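You operate a simulated robot arm through the tools that you are given. There is no shell and no other tool.

The job below is to be done with a simulated robot arm. You get a single attempt, and the scene is never put back.

## Task
Set the three roller knobs to the set-up card's numbers and lock both banks again.

It is judged by the outcome, as a careful person would: the job done as asked, and still so three seconds after it is handed in. It fails if anything else is knocked over, pushed out of place, dropped, spilled or broken.

## Robot
A 6-joint arm with a two-finger gripper on a trunk, on a base that drives. Base frame: it is fixed to the floor where the robot stands at the start and does not move with it; the origin is under the middle of the robot, x ahead of it, y to its left, z up. Units: mm, rad, N and s.
It reaches about 1298 mm from its shoulder. Its first joint turns from -2.601 to 2.601 rad. Places, roughly: black lock lever [900, -200, 1000]; blue pinch lever [800, -600, 1000]; number one knob [900, 0, 1200]; number three knob [1000, -300, 1300]; number two knob [900, -100, 1200]; oil cup lid [1000, -200, 1300]; red lock lever [900, 0, 1000]; set-up card [900, 300, 1100]; yellow drip valve [900, -200, 1200]. Payload 1.57 kg.
The tool frame sits at the grasp point between the pads (the TCP): z along the fingers, y along the line on which they close. The tips reach 21 mm beyond it. Largest opening 70 mm; the body of the gripper starts 50 mm behind the TCP.
Orientation is told as [roll, pitch, yaw] about the base's x, y, z axes, in that order, counted from this pose: with the fingers straight down and closing along the base's y, the tool's x points along the base's -x, its y along +y and its z along -z.

## Interface
- The arm moves only by the tool jog_arm. Its argument "increments" is a list of rows, each a list of 3 entries, a list of its own where there are three numbers: the shift along the tool's x, y, z in m, then the turn, a rotation vector about the tool's x, y, z in rad, then the finger opening in m, from 0 to 0.07. In form: [[[tx, ty, tz], [wx, wy, wz], claw], ...]. A call has 1 to 20 rows; each row is the pose to reach, as a shift and turn from the pose commanded when the call began, along the tool's axes at that moment. Rows are played at 5 a second. More than 50 mm and 0.15 rad between two rows, or a gripper value outside its range, and nothing of the call is played. A pose out of reach is approached as far as the arm can. The call stops where the force on the tool passes 80 N (or 10 N more than at its start, if that is more) or the arm is blocked; 0.2 s more then pass. Each finger halts on what it meets, pressing with about 30 N; the grip force reading is that of the motor and also rises with nothing between the fingers. The clock runs only during rows and for 0.2 s after the last one: add rows that repeat a pose to give the fingers time. It gives the time, the measured TCP pose, the force on the tool (base axes), the opening and the grip force at its end, in the units of the frame above (readings bear some noise), with the torque about the TCP (base axes, N m) and any sound that the robot's microphone picked up, and new pictures: "pictures" is both (left out), scene, wrist or none.
- Cameras (640 x 400 px; columns grow to the right, rows downward): "scene" is now at [44.2, 145.6, 1693]; the picture's right is [-0.30, -0.95, 0.00], its down [-0.47, 0.15, -0.87] and it looks along [0.83, -0.26, -0.49] (base axes); focal length 275 px, centre (320, 200). "wrist" rides on the gripper at [79, 4, -81] in the tool frame; the picture's right is [-0.05, 1.00, 0.00], its down [-0.67, -0.04, -0.74] and it looks along [-0.74, -0.04, 0.67] (tool axes); focal length 256 px, centre (320, 200). There is no depth. A picture from a camera that has moved, and an enlarged one, comes with that camera's place and axes in the base frame and with its lens.
- move_column(by): slides the trunk up (or, below 0, down) by that many mm; the arm and the scene camera ride with it, the base frame stays. It gives what a move gives, with no picture.
- drive_base(legs): drives the robot by 1 to 6 legs, each [ahead, turn to the left] in mm and rad, along the robot's own axes; the way and the turn of a leg run together, so that a leg with both is an arc; at most 1500 mm and 3.142 rad a leg. The arm and the cameras ride along, it lands a little off, and it stops where it bumps. It gives what a move gives, and a new picture of the scene camera.
- head_to(pan, tilt): turns the head with the scene camera to pan (to the left, within 2.705 rad either way) and tilt (down, from -0.506 to 1.204), counted from straight ahead of the robot. It gives what a move gives, and a new picture of the scene camera.
- zoom(camera, box): a new picture of the part [left, top, right, bottom] of that camera's present view, enlarged. The clock stands still meanwhile.
- hand_in(): hands the job in; it is judged then, once.

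Nothing tells you exact positions but the pictures and the camera data. Unless the task says otherwise, let go and move clear before handing in.

The tools are called after ">>>" as name(argument=value, ...) on one line, values as JSON. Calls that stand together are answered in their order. jog_arm: Moves the arm, as the interface text tells. Its arguments: {"type":"object","properties":{"increments":{"type":"array"},"pictures":{"type":"string","enum":["both","scene","wrist","none"]}},"required":["increments"]} The other tools are called the same way: move_column (by) slides the trunk up or down; drive_base (legs) drives the base; head_to (pan, tilt) turns the head that bears the scene camera; zoom (camera, box) takes an enlarged picture of a part of a camera's view; hand_in () hands the job in.

At the start:

```text
time_s: 0.0
position: [716.1, -280.5, 999.4]
tool_rot: [0.001, -0.002, -0.002]
wrist_force: [0.2, 0.0, -1.0]
wrist_torque: [-0.02, 0.03, -0.02]
gripper_width: 70.0
gripper_force: 0.0
trunk travel left (down, up): [-681.0, 289.0]
robot x, y, heading: [-3.7, 4.4, -0.0]
head pan, tilt: [-0.304, 0.51]
```

scene: 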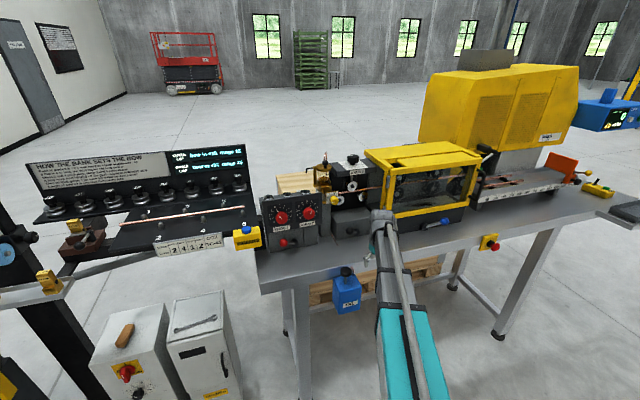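
wrist: 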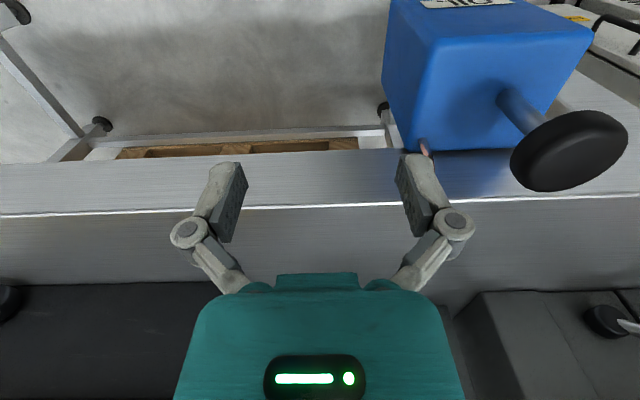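

I see a wire-working machine on a bench, with a set-up board to its left. First I'll look closer at the card, the board and the knobs.

>>> zoom(camera="scene", box=[20, 140, 260, 290])

>>> zoom(camera="scene", box=[240, 140, 400, 260])

>>> zoom(camera="scene", box=[150, 220, 260, 270])

>>> zoom(camera="scene", box=[20, 140, 150, 220])

>>> zoom(camera="scene", box=[255, 180, 325, 260])

```text
2.67 times, centred on (140, 215) of scene
camera zoom: at [44.2, 145.6, 1693.0], right [-0.3, -0.95, 0.0], down [-0.47, 0.15, -0.87], along [0.83, -0.26, -0.49], focal length 733 px, centre (800, 160)
```

zoom: 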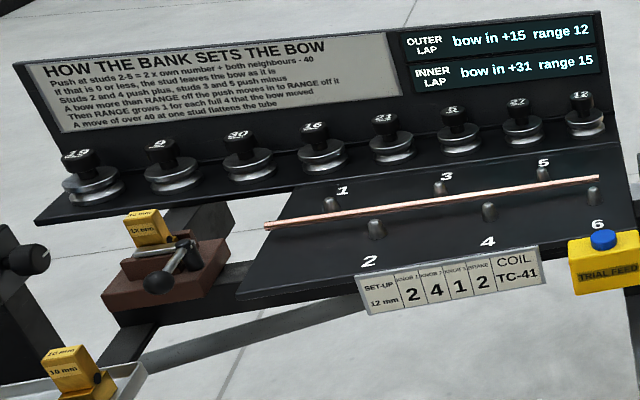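

```text
3.33 times, centred on (320, 200) of scene
camera zoom: at [44.2, 145.6, 1693.0], right [-0.3, -0.95, 0.0], down [-0.47, 0.15, -0.87], along [0.83, -0.26, -0.49], focal length 917 px, centre (320, 200)
```

zoom: 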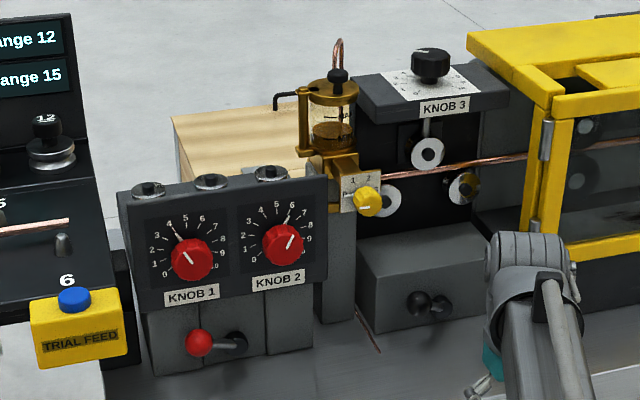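

```text
5.82 times, centred on (205, 245) of scene
camera zoom: at [44.2, 145.6, 1693.0], right [-0.3, -0.95, 0.0], down [-0.47, 0.15, -0.87], along [0.83, -0.26, -0.49], focal length 1600 px, centre (989, -62)
```

zoom: 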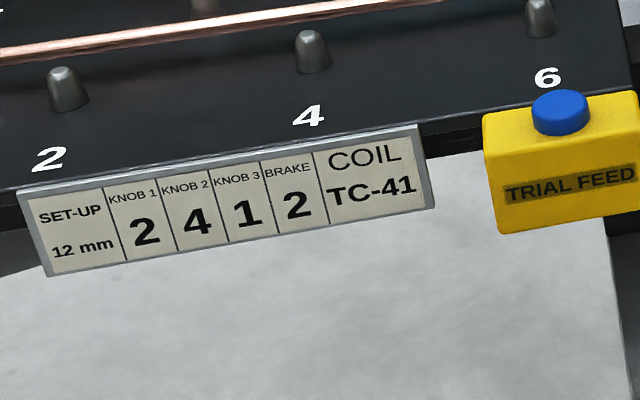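

```text
4.92 times, centred on (85, 180) of scene
camera zoom: at [44.2, 145.6, 1693.0], right [-0.3, -0.95, 0.0], down [-0.47, 0.15, -0.87], along [0.83, -0.26, -0.49], focal length 1354 px, centre (1477, 298)
```

zoom: 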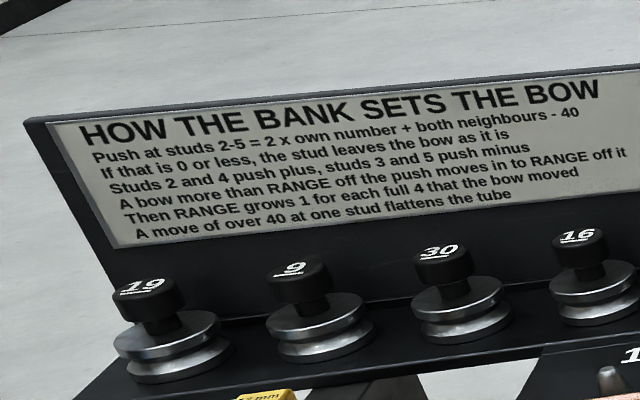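

```text
5.00 times, centred on (290, 220) of scene
camera zoom: at [44.2, 145.6, 1693.0], right [-0.3, -0.95, 0.0], down [-0.47, 0.15, -0.87], along [0.83, -0.26, -0.49], focal length 1375 px, centre (470, 100)
```

zoom: 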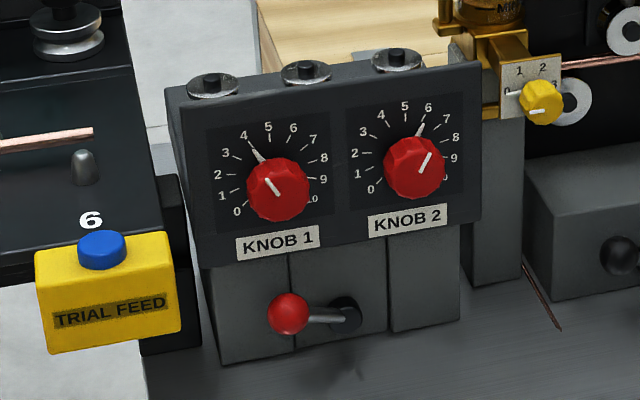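

The card reads knob 1 → 2, knob 2 → 4, knob 3 → 1. Knobs 1 and 2 currently look to be near 4 and 6. I'll zoom into the levers, knob 3 and their surroundings to learn the lock states.

>>> zoom(camera="scene", box=[260, 210, 330, 255])

>>> zoom(camera="scene", box=[320, 200, 385, 250])

>>> zoom(camera="scene", box=[325, 145, 375, 180])

>>> zoom(camera="scene", box=[255, 190, 325, 225])

>>> head_to(pan=-0.1, tilt=0.8)

```text
8.89 times, centred on (295, 232) of scene
camera zoom: at [44.2, 145.6, 1693.0], right [-0.3, -0.95, 0.0], down [-0.47, 0.15, -0.87], along [0.83, -0.26, -0.49], focal length 2445 px, centre (542, -89)
```

zoom: 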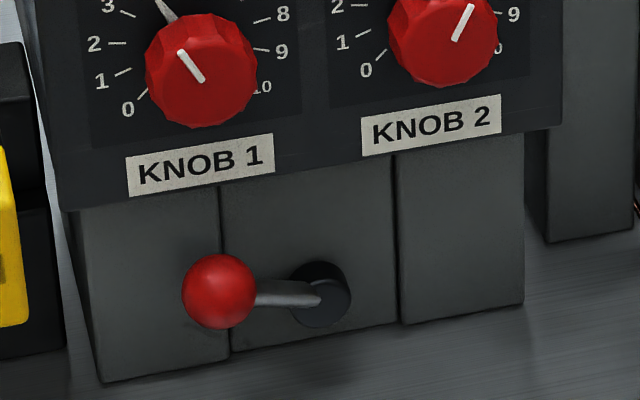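

```text
8.00 times, centred on (352, 225) of scene
camera zoom: at [44.2, 145.6, 1693.0], right [-0.3, -0.95, 0.0], down [-0.47, 0.15, -0.87], along [0.83, -0.26, -0.49], focal length 2200 px, centre (60, 0)
```

zoom: 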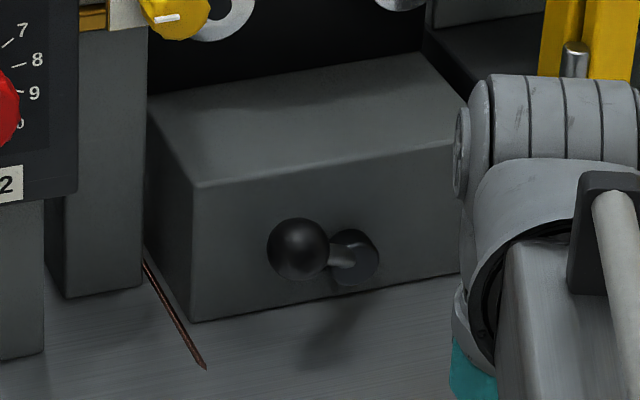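

```text
11.43 times, centred on (350, 162) of scene
camera zoom: at [44.2, 145.6, 1693.0], right [-0.3, -0.95, 0.0], down [-0.47, 0.15, -0.87], along [0.83, -0.26, -0.49], focal length 3143 px, centre (-23, 629)
```

zoom: 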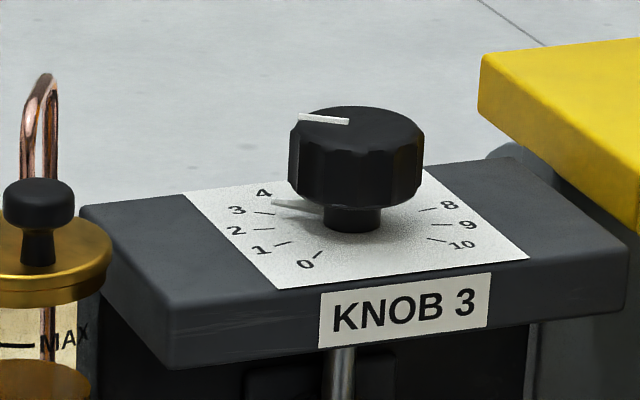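

```text
9.14 times, centred on (290, 208) of scene
camera zoom: at [44.2, 145.6, 1693.0], right [-0.3, -0.95, 0.0], down [-0.47, 0.15, -0.87], along [0.83, -0.26, -0.49], focal length 2515 px, centre (594, 131)
```

zoom: 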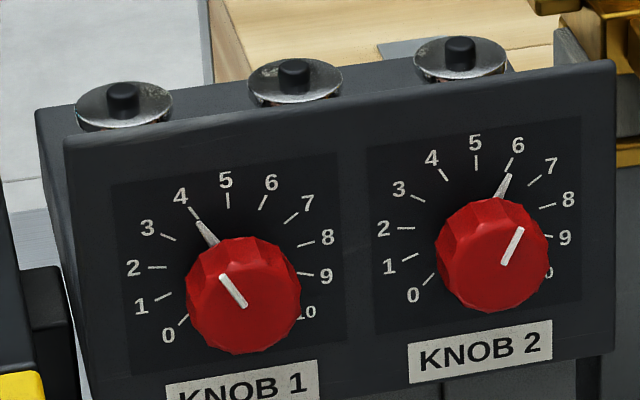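

```text
time_s: 0.8
position: [715.6, -279.9, 1000.3]
tool_rot: [0.001, 0.0, -0.002]
wrist_force: [-0.3, 0.1, -0.5]
wrist_torque: [-0.04, 0.0, -0.01]
gripper_width: 70.1
gripper_force: 0.0
trunk travel left (down, up): [-681.0, 289.0]
robot x, y, heading: [1.3, 4.4, -0.005]
head pan, tilt: [-0.099, 0.799]
camera scene: at [37.8, 164.6, 1668.0], right [-0.1, -0.99, 0.0], down [-0.71, 0.07, -0.7], along [0.69, -0.07, -0.72], focal length 275 px, centre (320, 200)
```

scene: 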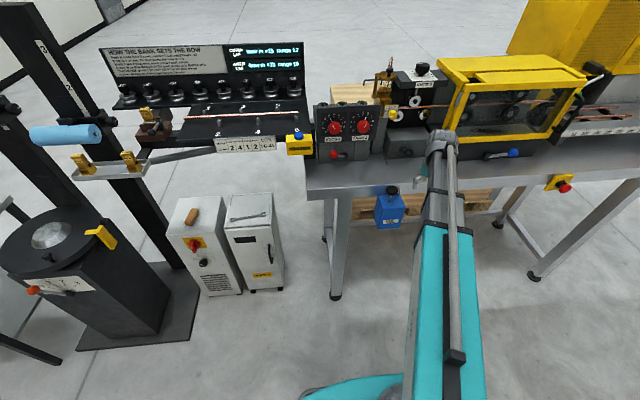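

Both knobs have a shaft pointer under the cap. Next I'll look at the bench edge and the levers from this new head angle, and compute positions from it.

>>> zoom(camera="scene", box=[290, 90, 450, 190])

>>> zoom(camera="scene", box=[305, 95, 385, 170])

>>> zoom(camera="wrist", box=[440, 200, 640, 400])

```text
4.00 times, centred on (370, 140) of scene
camera zoom: at [37.8, 164.6, 1668.0], right [-0.1, -0.99, 0.0], down [-0.71, 0.07, -0.7], along [0.69, -0.07, -0.72], focal length 1100 px, centre (120, 440)
```

zoom: 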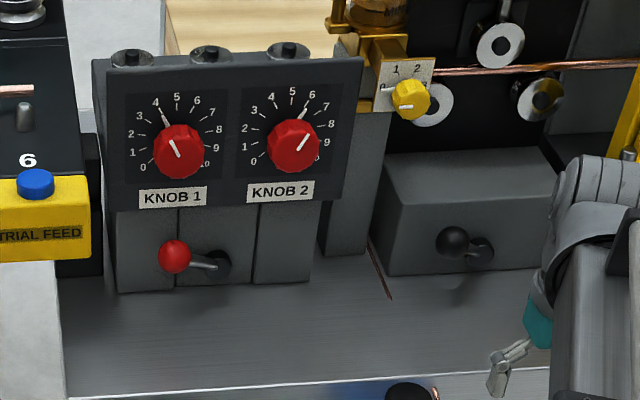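

```text
5.33 times, centred on (345, 132) of scene
camera zoom: at [37.8, 164.6, 1668.0], right [-0.1, -0.99, 0.0], down [-0.71, 0.07, -0.7], along [0.69, -0.07, -0.72], focal length 1467 px, centre (187, 560)
```

zoom: 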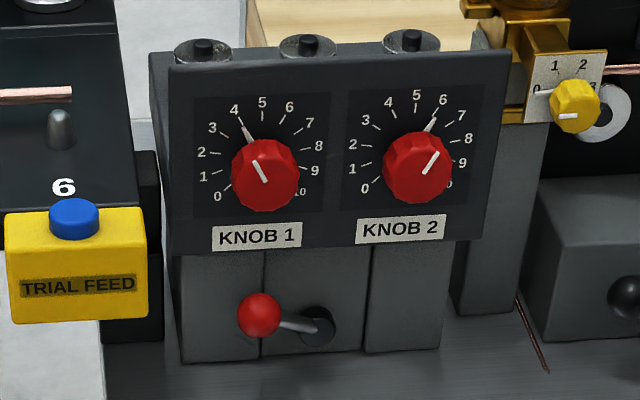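

```text
2.00 times, centred on (540, 300) of wrist
camera zoom: at [636.3, -275.6, 1081.1], right [0.06, 1.0, 0.0], down [0.67, -0.04, 0.74], along [0.74, -0.04, -0.67], focal length 512 px, centre (-120, 0)
```

zoom: 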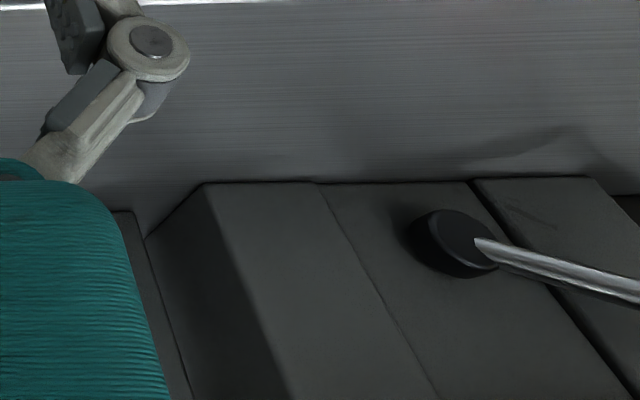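

The red lever's hub comes out near (912, -28, 1005). I'll lift and pull the arm back and pitch the tool 45° forward, so the wrist camera looks levelly at the levers and knobs.

>>> jog_arm(increments=[[[0.02, 0, -0.03], [0, 0, 0], 0.07], [[0.04, 0.02, -0.06], [0, -0.1, 0], 0.07], [[0.06, 0.045, -0.08], [0, -0.2, 0], 0.07], [[0.08, 0.07, -0.1], [0, -0.32, 0], 0.07], [[0.09, 0.1, -0.12], [0, -0.44, 0], 0.07], [[0.09, 0.13, -0.14], [0, -0.56, 0], 0.07], [[0.09, 0.16, -0.15], [0, -0.68, 0], 0.07], [[0.09, 0.16, -0.15], [0, -0.785, 0], 0.07], [[0.09, 0.16, -0.15], [0, -0.785, 0], 0.07]])

```text
time_s: 2.8
position: [654.0, -130.1, 1055.0]
tool_rot: [0.0, -0.786, -0.002]
wrist_force: [0.2, 0.7, -0.5]
wrist_torque: [0.01, -0.03, 0.02]
gripper_width: 70.2
gripper_force: 0.0
out of reach, approached as far as the arm can: row 1, 2, 3, 4, 5, 6, 7, 8, 9
trunk travel left (down, up): [-681.0, 289.0]
robot x, y, heading: [0.8, 1.6, 0.002]
head pan, tilt: [-0.099, 0.799]
camera scene: at [37.8, 164.5, 1668.0], right [-0.1, -1.0, 0.0], down [-0.71, 0.07, -0.7], along [0.69, -0.07, -0.72], focal length 275 px, centre (320, 200)
camera wrist: at [540.6, -126.9, 1055.8], right [0.04, 1.0, 0.04], down [-0.06, -0.04, 1.0], along [1.0, -0.04, 0.06], focal length 256 px, centre (320, 200)
```

scene: 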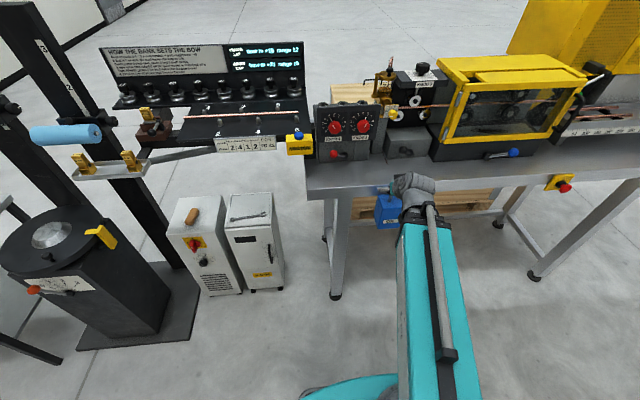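
wrist: 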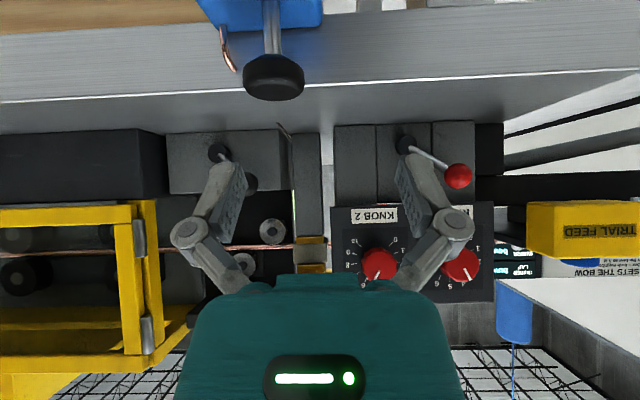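

The wrist view shows both levers standing 45° up and to the left, with the red ball near (868, 30, 1051) and its hub near (912, -22, 1002). The arm is at its reach limit here, so I'll raise the trunk and drive a bit closer.

>>> move_column(by=200)

>>> drive_base(legs=[[100, 0]])

>>> zoom(camera="wrist", box=[0, 0, 640, 400])

```text
time_s: 5.0
position: [653.4, -131.4, 1255.1]
tool_rot: [0.001, -0.785, -0.003]
wrist_force: [0.9, 0.0, 0.6]
wrist_torque: [0.02, 0.01, 0.0]
gripper_width: 69.9
gripper_force: 0.1
trunk travel left (down, up): [-881.0, 89.0]
robot x, y, heading: [1.5, 4.6, -0.002]
head pan, tilt: [-0.099, 0.799]
```

```text
time_s: 6.2
position: [757.6, -131.8, 1253.8]
tool_rot: [0.001, -0.785, -0.001]
wrist_force: [0.3, 0.6, -0.6]
wrist_torque: [0.01, 0.04, 0.02]
gripper_width: 70.2
gripper_force: 0.0
trunk travel left (down, up): [-881.0, 89.0]
robot x, y, heading: [100.4, 5.1, -0.001]
head pan, tilt: [-0.099, 0.799]
camera scene: at [141.0, 164.8, 1867.9], right [-0.1, -1.0, 0.0], down [-0.71, 0.07, -0.7], along [0.69, -0.07, -0.72], focal length 275 px, centre (320, 200)
```

scene: 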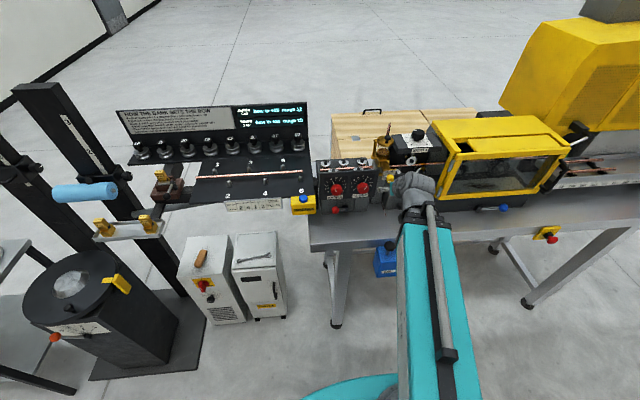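

```text
1.00 times, centred on (320, 200) of wrist (not enlarged: the box is as wide or as high as the picture)
camera zoom: at [643.3, -127.0, 1255.4], right [0.04, 1.0, 0.04], down [-0.06, -0.04, 1.0], along [1.0, -0.04, 0.05], focal length 256 px, centre (320, 200)
```

zoom: 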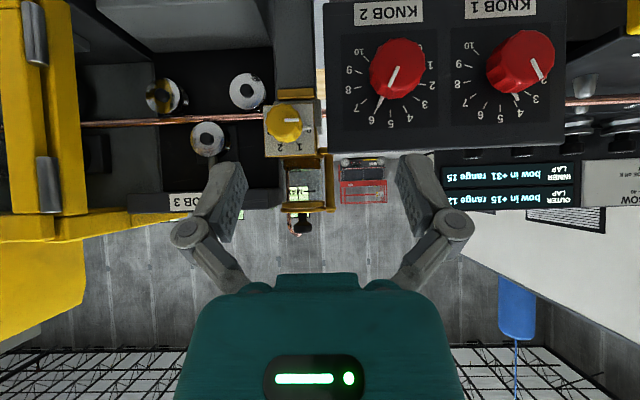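

Knob 2's face comes out near (866, -67, 1159) and knob 1's near (862, 30, 1160). I'll zoom the wrist camera to read the dials and check for markings.

>>> zoom(camera="wrist", box=[320, 0, 600, 160])

>>> zoom(camera="scene", box=[300, 110, 460, 230])

>>> zoom(camera="scene", box=[385, 125, 445, 165])

```text
2.29 times, centred on (460, 80) of wrist
camera zoom: at [643.3, -127.0, 1255.4], right [0.04, 1.0, 0.04], down [-0.06, -0.04, 1.0], along [1.0, -0.04, 0.05], focal length 585 px, centre (0, 474)
```

zoom: 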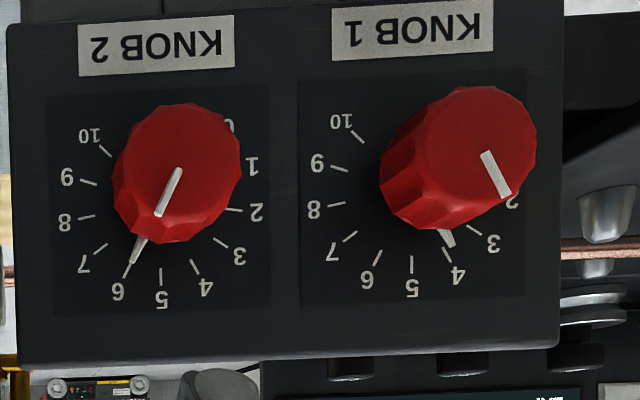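

```text
3.33 times, centred on (380, 170) of scene
camera zoom: at [141.0, 164.8, 1867.9], right [-0.1, -1.0, 0.0], down [-0.71, 0.07, -0.7], along [0.69, -0.07, -0.72], focal length 917 px, centre (120, 300)
```

zoom: 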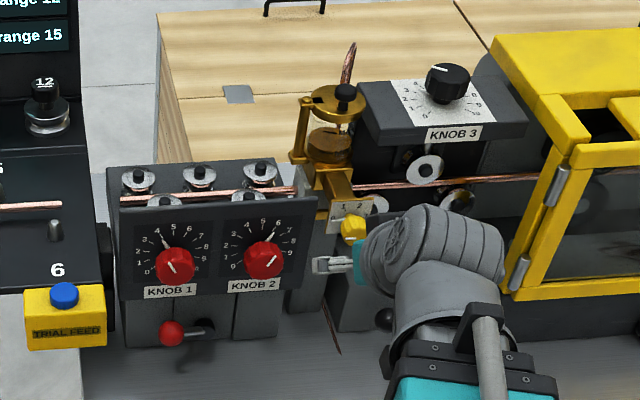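

```text
10.00 times, centred on (415, 145) of scene
camera zoom: at [141.0, 164.8, 1867.9], right [-0.1, -1.0, 0.0], down [-0.71, 0.07, -0.7], along [0.69, -0.07, -0.72], focal length 2750 px, centre (-630, 750)
```

zoom: 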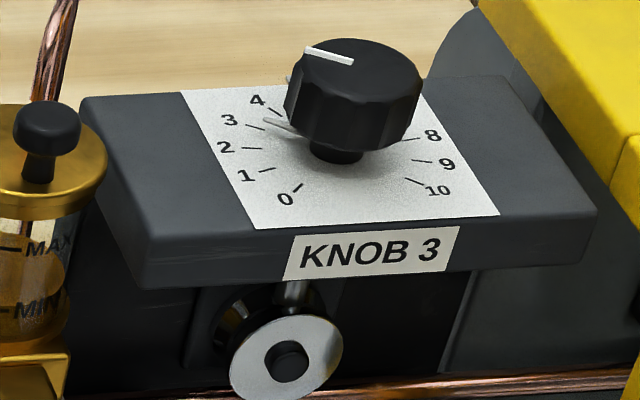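

Knob 1 reads about 4, knob 2 about 6 and knob 3 about 3.3. Next I'll lower the wrist camera to look closely at both levers.

>>> jog_arm(increments=[[[0.027, 0.005, 0.017], [0, 0, 0], 0.07], [[0.054, 0.01, 0.034], [0, 0, 0], 0.07], [[0.08, 0.015, 0.051], [0, 0, 0], 0.07], [[0.107, 0.02, 0.0686], [0, 0, 0], 0.07], [[0.107, 0.02, 0.0686], [0, 0, 0], 0.07]], pictures="wrist")

>>> zoom(camera="wrist", box=[340, 20, 560, 160])

>>> zoom(camera="wrist", box=[120, 20, 340, 160])

```text
time_s: 7.4
position: [753.3, -129.1, 1254.5]
tool_rot: [-0.001, -0.786, -0.001]
wrist_force: [0.5, -0.8, -0.3]
wrist_torque: [-0.01, -0.01, 0.06]
gripper_width: 70.0
gripper_force: 0.1
out of reach, approached as far as the arm can: row 1, 2, 3, 4, 5
trunk travel left (down, up): [-881.0, 89.0]
robot x, y, heading: [100.6, 5.5, -0.001]
head pan, tilt: [-0.099, 0.799]
camera wrist: at [640.1, -124.8, 1255.8], right [0.04, 1.0, 0.04], down [-0.06, -0.04, 1.0], along [1.0, -0.04, 0.05], focal length 256 px, centre (320, 200)
```

wrist: 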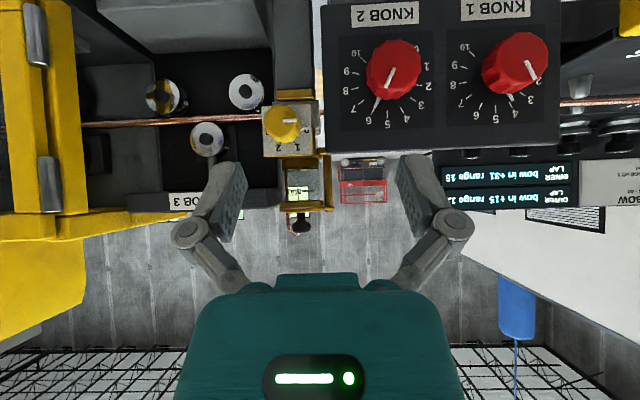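

```text
2.86 times, centred on (450, 90) of wrist
camera zoom: at [640.1, -124.8, 1255.8], right [0.04, 1.0, 0.04], down [-0.06, -0.04, 1.0], along [1.0, -0.04, 0.05], focal length 731 px, centre (-51, 514)
```

zoom: 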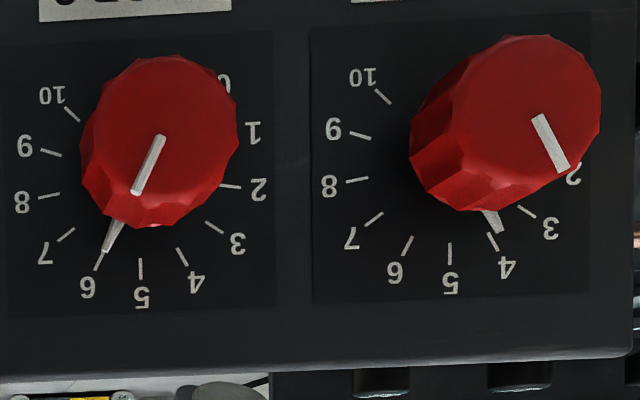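

```text
2.86 times, centred on (230, 90) of wrist
camera zoom: at [640.1, -124.8, 1255.8], right [0.04, 1.0, 0.04], down [-0.06, -0.04, 1.0], along [1.0, -0.04, 0.05], focal length 731 px, centre (577, 514)
```

zoom: 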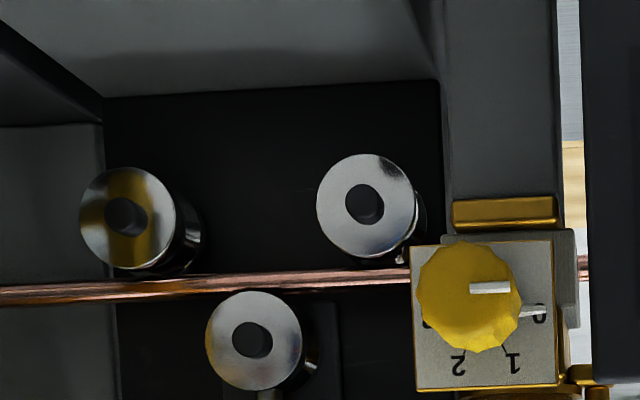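

The last move was refused as out of reach while backing toward the robot, so I suspect an inner limit. I'll test with a small forward move.

>>> jog_arm(increments=[[[-0.02, 0, 0.02], [0, 0, 0], 0.07], [[-0.035, 0, 0.035], [0, 0, 0], 0.07], [[-0.035, 0, 0.035], [0, 0, 0], 0.07]], pictures="none")

```text
time_s: 8.2
position: [801.2, -131.5, 1255.1]
tool_rot: [0.0, -0.787, -0.003]
wrist_force: [0.2, -0.1, -0.2]
wrist_torque: [0.0, 0.01, -0.03]
gripper_width: 70.1
gripper_force: 0.0
trunk travel left (down, up): [-881.0, 89.0]
robot x, y, heading: [99.9, 1.4, 0.004]
head pan, tilt: [-0.099, 0.799]
```

That works: the arm has an inner limit and moves freely forward. Now I'll lower it straight down to look at the levers.

>>> jog_arm(increments=[[[0.022, 0, 0.022], [0, 0, 0], 0.07], [[0.044, 0, 0.044], [0, 0, 0], 0.07], [[0.066, 0, 0.066], [0, 0, 0], 0.07], [[0.088, 0, 0.088], [0, 0, 0], 0.07], [[0.088, 0, 0.088], [0, 0, 0], 0.07]], pictures="both")

>>> zoom(camera="wrist", box=[380, 0, 640, 160])

>>> zoom(camera="wrist", box=[80, 0, 340, 160])

```text
time_s: 9.4
position: [800.1, -129.9, 1255.8]
tool_rot: [-0.001, -0.786, -0.002]
wrist_force: [-0.1, -0.2, -0.1]
wrist_torque: [-0.01, -0.02, -0.01]
gripper_width: 70.0
gripper_force: 0.2
out of reach, approached as far as the arm can: row 1, 2, 3, 4, 5
trunk travel left (down, up): [-881.0, 89.0]
robot x, y, heading: [102.0, 6.0, -0.003]
head pan, tilt: [-0.099, 0.799]
camera scene: at [139.7, 164.8, 1868.0], right [-0.1, -1.0, 0.0], down [-0.71, 0.07, -0.7], along [0.69, -0.07, -0.72], focal length 275 px, centre (320, 200)
camera wrist: at [687.9, -125.6, 1255.8], right [0.04, 1.0, 0.04], down [-0.06, -0.04, 1.0], along [1.0, -0.04, 0.05], focal length 256 px, centre (320, 200)
```

scene: 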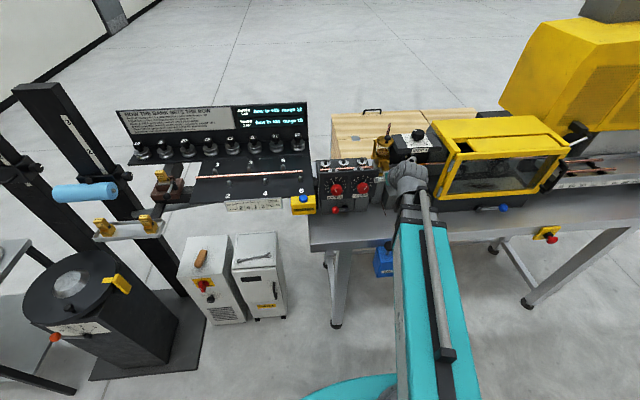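
wrist: 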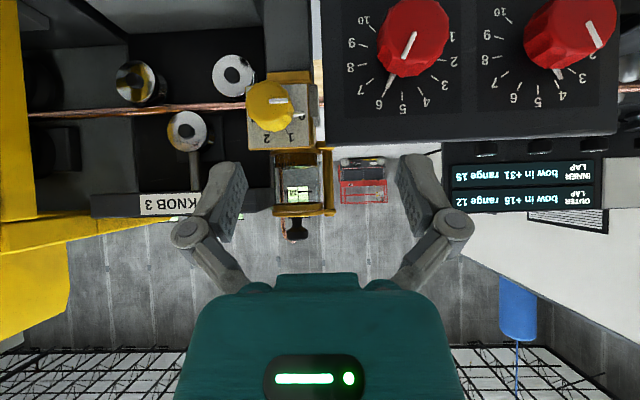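

```text
2.46 times, centred on (510, 80) of wrist
camera zoom: at [687.9, -125.6, 1255.8], right [0.04, 1.0, 0.04], down [-0.06, -0.04, 1.0], along [1.0, -0.04, 0.05], focal length 630 px, centre (-148, 495)
```

zoom: 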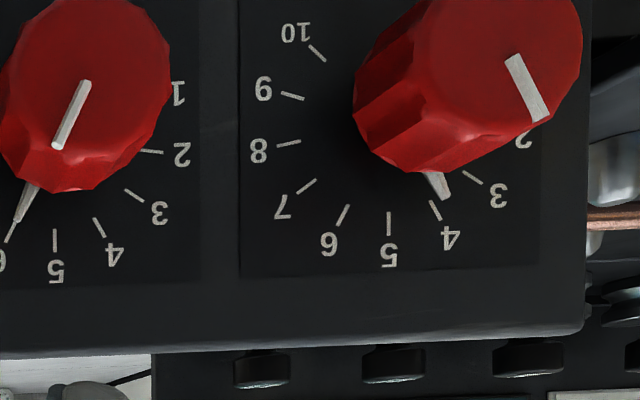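

```text
2.46 times, centred on (210, 80) of wrist
camera zoom: at [687.9, -125.6, 1255.8], right [0.04, 1.0, 0.04], down [-0.06, -0.04, 1.0], along [1.0, -0.04, 0.05], focal length 630 px, centre (591, 495)
```

zoom: 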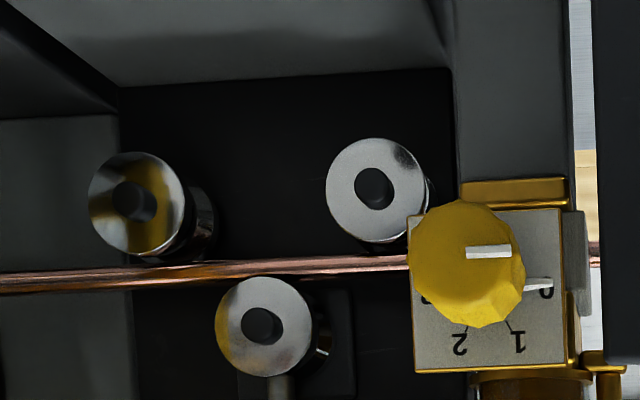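

Moving down is refused here too. I'll look at the arm itself to understand its configuration.

>>> head_to(pan=-0.3, tilt=1.2)

```text
time_s: 10.3
position: [801.0, -129.1, 1253.4]
tool_rot: [-0.002, -0.788, -0.002]
wrist_force: [-0.2, 0.0, 0.4]
wrist_torque: [0.02, -0.05, 0.0]
gripper_width: 69.9
gripper_force: 0.0
trunk travel left (down, up): [-881.0, 89.0]
robot x, y, heading: [102.2, 2.6, 0.001]
head pan, tilt: [-0.3, 1.201]
camera scene: at [112.9, 156.3, 1840.3], right [-0.3, -0.96, 0.0], down [-0.89, 0.28, -0.36], along [0.35, -0.11, -0.93], focal length 275 px, centre (320, 200)
```

scene: 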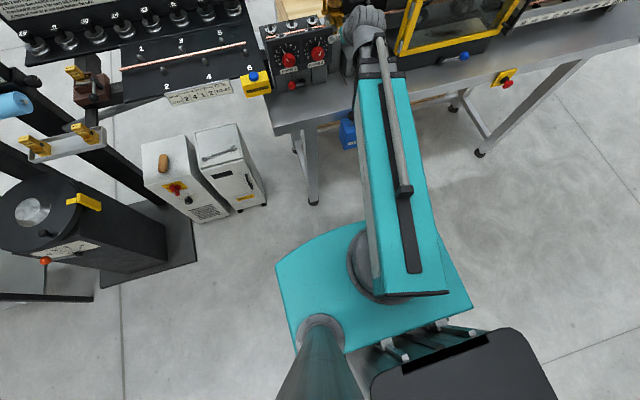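

The arm is telescopic and was fully retracted, so it needs more standoff. I'll back the base up 100 mm and turn the head back to the work.

>>> drive_base(legs=[[-110, 0]])

>>> head_to(pan=-0.2, tilt=0.7)

>>> jog_arm(increments=[[[-0.015, 0, 0.03], [0, 0, 0], 0.07], [[0.007, 0, 0.052], [0, 0, 0], 0.07], [[0.029, 0, 0.074], [0, 0, 0], 0.07], [[0.051, 0, 0.096], [0, 0, 0], 0.07], [[0.066, 0, 0.111], [0, 0, 0], 0.07], [[0.066, 0, 0.111], [0, 0, 0], 0.07]], pictures="both")

>>> zoom(camera="wrist", box=[380, 0, 640, 160])

>>> zoom(camera="wrist", box=[80, 0, 340, 160])

```text
time_s: 11.6
position: [689.7, -129.6, 1255.7]
tool_rot: [0.0, -0.787, -0.002]
wrist_force: [-0.2, 0.2, 0.8]
wrist_torque: [0.01, -0.01, -0.01]
gripper_width: 70.2
gripper_force: 0.1
trunk travel left (down, up): [-881.0, 89.0]
robot x, y, heading: [-9.0, 3.8, -0.002]
head pan, tilt: [-0.3, 1.201]
camera scene: at [0.4, 156.3, 1840.3], right [-0.3, -0.96, 0.0], down [-0.89, 0.28, -0.36], along [0.35, -0.11, -0.93], focal length 275 px, centre (320, 200)
```

scene: 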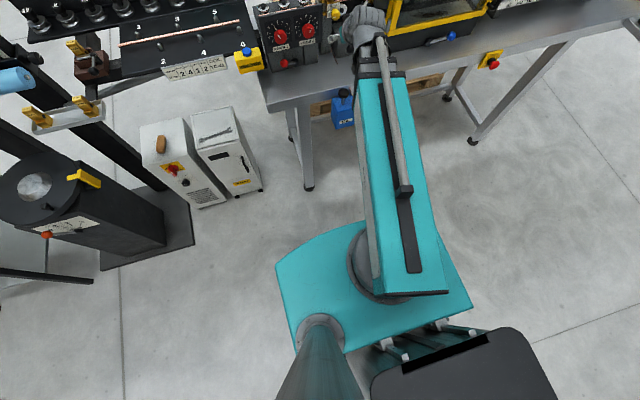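

```text
time_s: 12.6
position: [689.7, -130.5, 1253.3]
tool_rot: [0.0, -0.786, -0.001]
wrist_force: [0.1, -0.5, 0.3]
wrist_torque: [-0.01, 0.02, -0.01]
gripper_width: 70.3
gripper_force: 0.0
trunk travel left (down, up): [-881.0, 89.0]
robot x, y, heading: [-8.8, 5.8, 0.003]
head pan, tilt: [-0.201, 0.7]
camera scene: at [31.5, 155.8, 1876.1], right [-0.2, -0.98, 0.0], down [-0.63, 0.13, -0.76], along [0.75, -0.15, -0.64], focal length 275 px, centre (320, 200)
```

scene: 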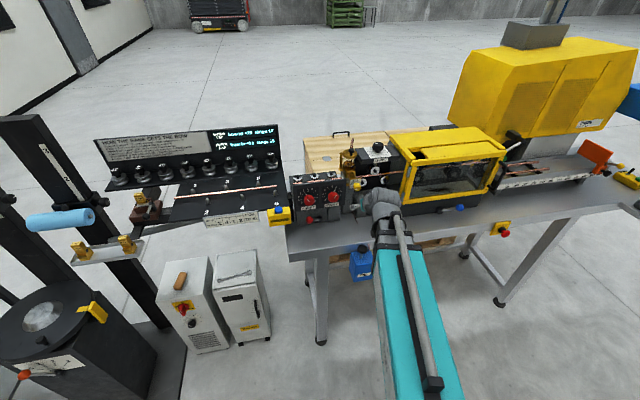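

```text
time_s: 13.9
position: [721.4, -128.9, 1254.3]
tool_rot: [0.0, -0.784, -0.002]
wrist_force: [0.0, -0.7, -1.2]
wrist_torque: [0.01, 0.05, 0.05]
gripper_width: 70.1
gripper_force: 0.0
out of reach, approached as far as the arm can: row 1, 2, 3, 4, 5, 6
trunk travel left (down, up): [-881.0, 89.0]
robot x, y, heading: [-7.1, 3.4, -0.001]
head pan, tilt: [-0.201, 0.7]
camera scene: at [31.6, 155.9, 1876.2], right [-0.2, -0.98, 0.0], down [-0.63, 0.13, -0.76], along [0.75, -0.15, -0.64], focal length 275 px, centre (320, 200)
camera wrist: at [608.3, -123.9, 1255.7], right [0.04, 1.0, 0.04], down [-0.05, -0.04, 1.0], along [1.0, -0.04, 0.05], focal length 256 px, centre (320, 200)
```

scene: 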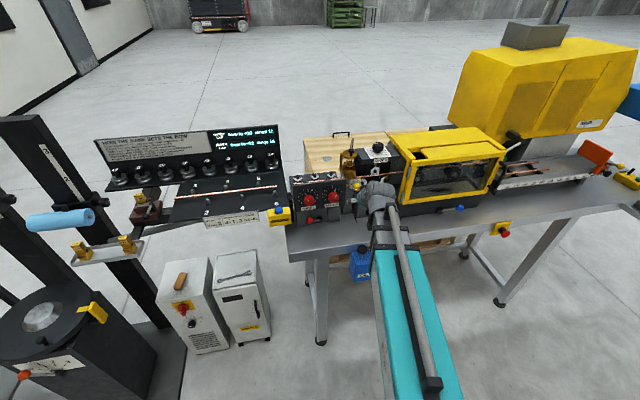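
wrist: 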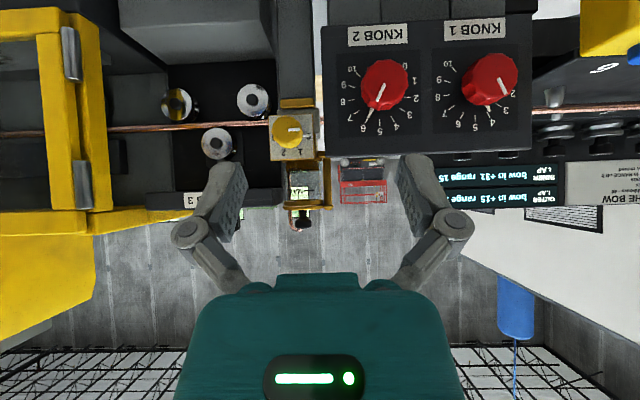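

```text
2.46 times, centred on (510, 80) of wrist
camera zoom: at [608.3, -123.9, 1255.7], right [0.04, 1.0, 0.04], down [-0.05, -0.04, 1.0], along [1.0, -0.04, 0.05], focal length 630 px, centre (-148, 495)
```

zoom: 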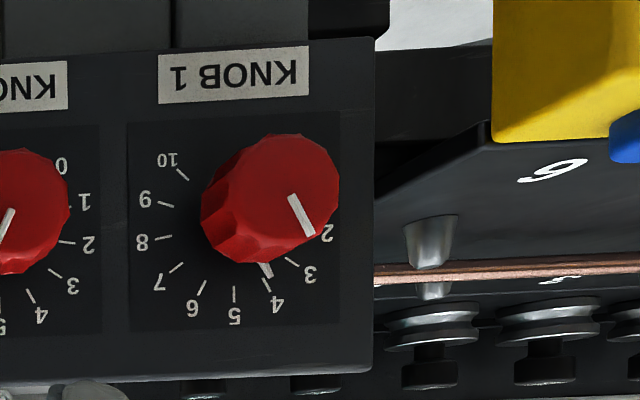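

```text
2.46 times, centred on (210, 80) of wrist
camera zoom: at [608.3, -123.9, 1255.7], right [0.04, 1.0, 0.04], down [-0.05, -0.04, 1.0], along [1.0, -0.04, 0.05], focal length 630 px, centre (591, 495)
```

zoom: 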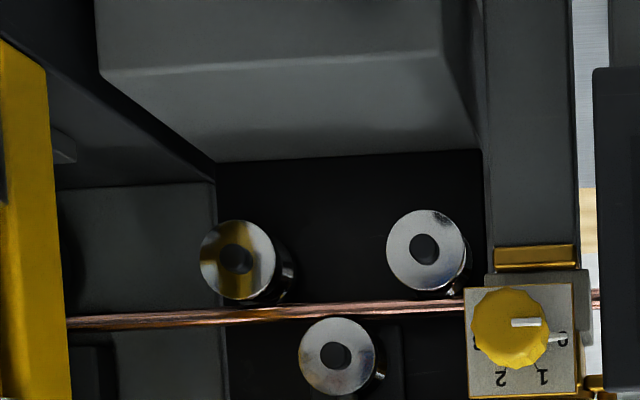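

The height didn't change at all, so I suspect the arm's height comes mainly from the trunk. I'll test this with a small upward jog.

>>> jog_arm(increments=[[[-0.014, 0, -0.014], [0, 0, 0], 0.07], [[-0.028, 0, -0.028], [0, 0, 0], 0.07], [[-0.028, 0, -0.028], [0, 0, 0], 0.07]], pictures="none")

>>> jog_arm(increments=[[[0, 0.02, 0], [0, 0, 0], 0.07], [[0, 0.02, 0], [0, 0, 0], 0.07]], pictures="none")

>>> jog_arm(increments=[[[0, 0, 0], [0, -0.1, 0], 0.07], [[0, 0, 0], [0, -0.2, 0], 0.07], [[0, 0, 0], [0, -0.2, 0], 0.07]], pictures="none")

```text
time_s: 14.8
position: [721.7, -128.6, 1254.1]
tool_rot: [0.001, -0.784, -0.002]
wrist_force: [0.6, 0.5, -0.2]
wrist_torque: [0.01, 0.02, 0.02]
gripper_width: 69.9
gripper_force: 0.0
out of reach, approached as far as the arm can: row 1, 2, 3
trunk travel left (down, up): [-881.0, 89.0]
robot x, y, heading: [-6.7, 4.1, -0.0]
head pan, tilt: [-0.201, 0.7]
```

```text
time_s: 15.3
position: [723.0, -108.9, 1254.1]
tool_rot: [-0.001, -0.785, -0.001]
wrist_force: [-0.8, 0.8, 0.8]
wrist_torque: [0.0, 0.0, 0.02]
gripper_width: 69.8
gripper_force: 0.0
trunk travel left (down, up): [-881.0, 89.0]
robot x, y, heading: [-6.5, 3.6, 0.003]
head pan, tilt: [-0.201, 0.7]
```

```text
time_s: 16.1
position: [722.9, -109.2, 1283.8]
tool_rot: [0.0, -0.987, -0.002]
wrist_force: [-0.9, 0.0, 0.1]
wrist_torque: [0.01, 0.02, -0.02]
gripper_width: 69.9
gripper_force: 0.1
out of reach, approached as far as the arm can: row 1, 2, 3
trunk travel left (down, up): [-881.0, 89.0]
robot x, y, heading: [-12.0, 2.6, 0.002]
head pan, tilt: [-0.201, 0.7]
```

Confirmed: the wrist height is set only by the trunk, with TCP height = trunk wrist height − 187·cos(pitch). I'll level the camera again and lower the trunk to inspect the levers.

>>> jog_arm(increments=[[[0, 0, 0], [0, 0.1, 0], 0.07], [[0, 0, 0], [0, 0.2, 0], 0.07], [[0, 0, 0], [0, 0.2, 0], 0.07]], pictures="none")

>>> move_column(by=-110)

>>> jog_arm(increments=[[[-0.02, 0, 0.02], [0, 0, 0], 0.07], [[-0.035, 0, 0.035], [0, 0, 0], 0.07], [[-0.035, 0, 0.035], [0, 0, 0], 0.07]], pictures="both")

>>> zoom(camera="wrist", box=[370, 0, 610, 150])

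>>> zoom(camera="wrist", box=[80, 0, 320, 150])

```text
time_s: 16.9
position: [721.5, -109.2, 1255.2]
tool_rot: [-0.001, -0.786, -0.002]
wrist_force: [0.3, 0.2, 0.1]
wrist_torque: [0.02, 0.02, 0.04]
gripper_width: 70.1
gripper_force: 0.0
out of reach, approached as far as the arm can: row 1, 2, 3
trunk travel left (down, up): [-881.0, 89.0]
robot x, y, heading: [-8.5, 2.9, 0.003]
head pan, tilt: [-0.201, 0.7]
```

```text
time_s: 18.4
position: [722.6, -108.8, 1144.7]
tool_rot: [0.002, -0.784, -0.003]
wrist_force: [-0.2, 0.1, -0.4]
wrist_torque: [0.03, 0.03, -0.02]
gripper_width: 70.2
gripper_force: 0.1
trunk travel left (down, up): [-771.0, 199.0]
robot x, y, heading: [-10.8, 1.2, 0.001]
head pan, tilt: [-0.201, 0.7]
```

```text
time_s: 19.2
position: [771.6, -109.0, 1144.2]
tool_rot: [-0.002, -0.785, -0.002]
wrist_force: [-0.2, 0.6, -0.9]
wrist_torque: [0.01, 0.01, 0.0]
gripper_width: 69.9
gripper_force: 0.1
trunk travel left (down, up): [-771.0, 199.0]
robot x, y, heading: [-7.1, 3.6, -0.001]
head pan, tilt: [-0.201, 0.7]
camera scene: at [31.3, 155.9, 1766.2], right [-0.2, -0.98, 0.0], down [-0.63, 0.13, -0.76], along [0.75, -0.15, -0.64], focal length 275 px, centre (320, 200)
camera wrist: at [658.4, -105.1, 1145.8], right [0.04, 1.0, 0.04], down [-0.06, -0.04, 1.0], along [1.0, -0.04, 0.05], focal length 256 px, centre (320, 200)
```

scene: 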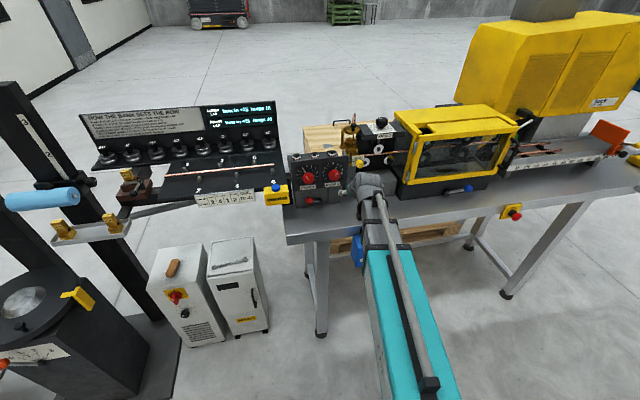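
wrist: 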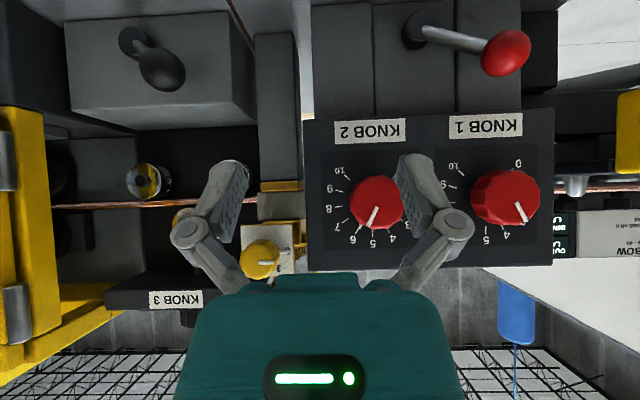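

```text
2.67 times, centred on (490, 75) of wrist
camera zoom: at [658.4, -105.1, 1145.8], right [0.04, 1.0, 0.04], down [-0.06, -0.04, 1.0], along [1.0, -0.04, 0.05], focal length 683 px, centre (-133, 533)
```

zoom: 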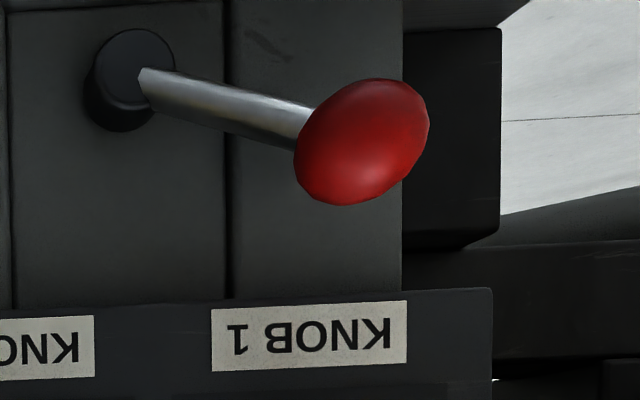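

```text
2.67 times, centred on (200, 75) of wrist
camera zoom: at [658.4, -105.1, 1145.8], right [0.04, 1.0, 0.04], down [-0.06, -0.04, 1.0], along [1.0, -0.04, 0.05], focal length 683 px, centre (640, 533)
```

zoom: 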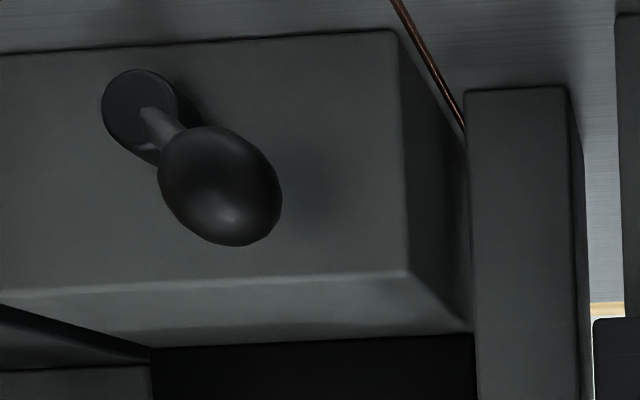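

The red hub is near (920, -16, 998) with its ball near (865, 32, 1050). The black hub is near (896, -280, 1004) with its ball near (843, -222, 1058). I'll bring the open fingers around the red ball with the tool pitched 45°, starting by lowering the trunk and moving sideways while still in front.

>>> move_column(by=-86)

>>> jog_arm(increments=[[[0, 0.035, 0], [0, 0, 0], 0.07], [[0, 0.07, 0], [0, 0, 0], 0.07], [[0, 0.105, 0], [0, 0, 0], 0.07], [[0, 0.141, 0], [0, 0, 0], 0.07], [[0, 0.141, 0], [0, 0, 0], 0.07]], pictures="both")

```text
time_s: 20.4
position: [771.7, -109.3, 1057.8]
tool_rot: [0.0, -0.785, -0.003]
wrist_force: [0.3, 0.4, 0.0]
wrist_torque: [-0.01, 0.01, 0.02]
gripper_width: 70.0
gripper_force: 0.0
trunk travel left (down, up): [-685.0, 285.0]
robot x, y, heading: [-8.2, 4.9, -0.001]
head pan, tilt: [-0.201, 0.7]
```

```text
time_s: 21.6
position: [771.3, 31.1, 1057.5]
tool_rot: [0.001, -0.787, -0.001]
wrist_force: [-0.3, 0.4, 0.1]
wrist_torque: [0.0, -0.04, -0.01]
gripper_width: 70.1
gripper_force: 0.0
trunk travel left (down, up): [-685.0, 285.0]
robot x, y, heading: [-11.0, 3.8, 0.003]
head pan, tilt: [-0.201, 0.7]
camera scene: at [31.5, 156.3, 1680.2], right [-0.2, -0.98, 0.0], down [-0.63, 0.13, -0.76], along [0.75, -0.15, -0.64], focal length 275 px, centre (320, 200)
camera wrist: at [658.3, 36.0, 1059.8], right [0.04, 1.0, 0.04], down [-0.06, -0.04, 1.0], along [1.0, -0.04, 0.06], focal length 256 px, centre (320, 200)
```

scene: 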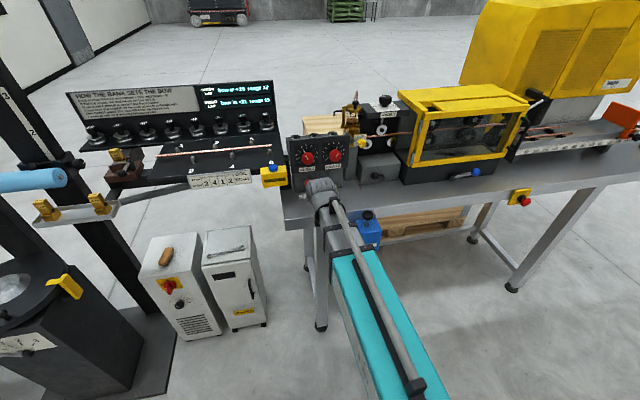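
wrist: 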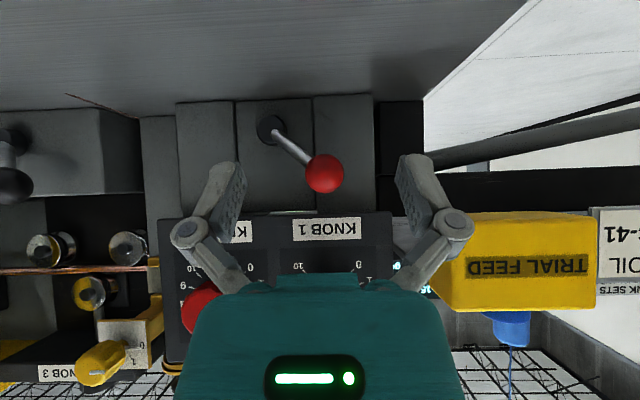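

The ball is centered between the fingers as expected. I'll advance so the fingers straddle it.

>>> jog_arm(increments=[[[-0.02, 0, 0.02], [0, 0, 0], 0.07], [[-0.04, 0, 0.04], [0, 0, 0], 0.07], [[-0.064, 0, 0.064], [0, 0, 0], 0.07], [[-0.064, 0, 0.064], [0, 0, 0], 0.07]], pictures="both")

```text
time_s: 22.6
position: [863.4, 31.1, 1058.6]
tool_rot: [0.0, -0.786, -0.002]
wrist_force: [0.2, 0.7, -0.1]
wrist_torque: [-0.02, -0.01, 0.0]
gripper_width: 69.9
gripper_force: 0.1
trunk travel left (down, up): [-685.0, 285.0]
robot x, y, heading: [-6.8, 4.4, 0.0]
head pan, tilt: [-0.201, 0.7]
camera scene: at [31.7, 155.9, 1680.2], right [-0.2, -0.98, 0.0], down [-0.63, 0.13, -0.76], along [0.75, -0.15, -0.64], focal length 275 px, centre (320, 200)
camera wrist: at [750.1, 35.8, 1059.6], right [0.04, 1.0, 0.04], down [-0.06, -0.04, 1.0], along [1.0, -0.04, 0.05], focal length 256 px, centre (320, 200)
```

scene: 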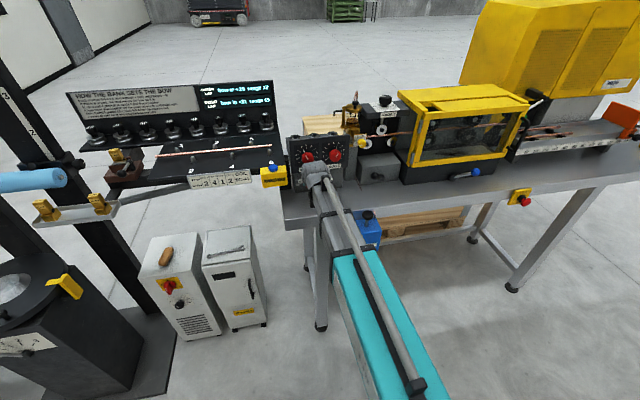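
wrist: 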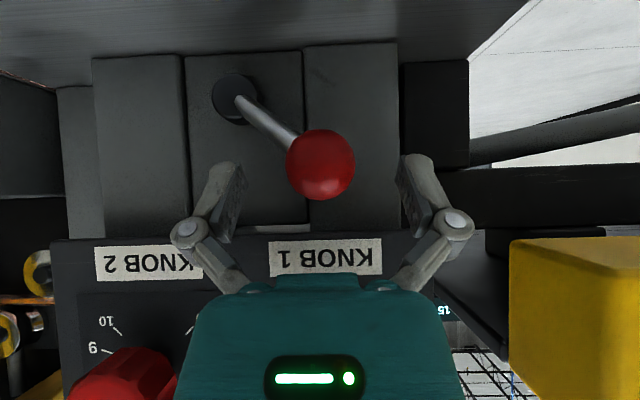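

The ball is between the fingers. I'll push it toward -y in small steps and watch the force.

>>> jog_arm(increments=[[[0, -0.008, 0], [0, 0, 0], 0.07], [[0, -0.014, 0], [0, 0, 0], 0.07], [[0, -0.018, 0], [0, 0, 0], 0.07], [[0, -0.022, 0], [0, 0, 0], 0.07], [[0, -0.025, 0], [0, 0, 0], 0.07], [[0, -0.025, 0], [0, 0, 0], 0.07]], pictures="wrist")

```text
time_s: 24.0
position: [861.9, 5.2, 1058.5]
tool_rot: [-0.001, -0.785, -0.001]
wrist_force: [-0.1, 0.4, -0.4]
wrist_torque: [-0.01, -0.01, 0.0]
gripper_width: 70.0
gripper_force: 0.0
trunk travel left (down, up): [-685.0, 285.0]
robot x, y, heading: [-6.4, 4.9, 0.002]
head pan, tilt: [-0.201, 0.7]
camera wrist: at [748.9, 10.2, 1059.7], right [0.04, 1.0, 0.04], down [-0.06, -0.03, 1.0], along [1.0, -0.04, 0.05], focal length 256 px, centre (320, 200)
```

wrist: 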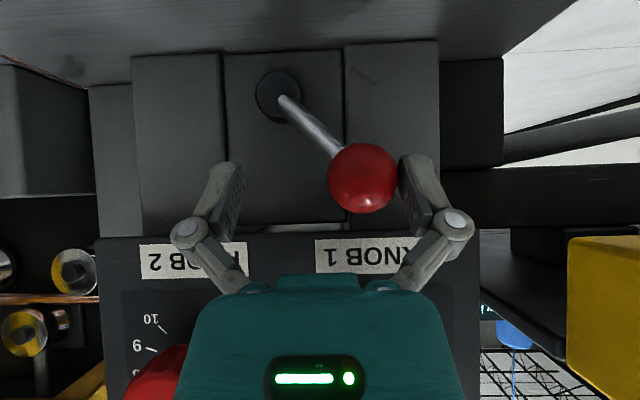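

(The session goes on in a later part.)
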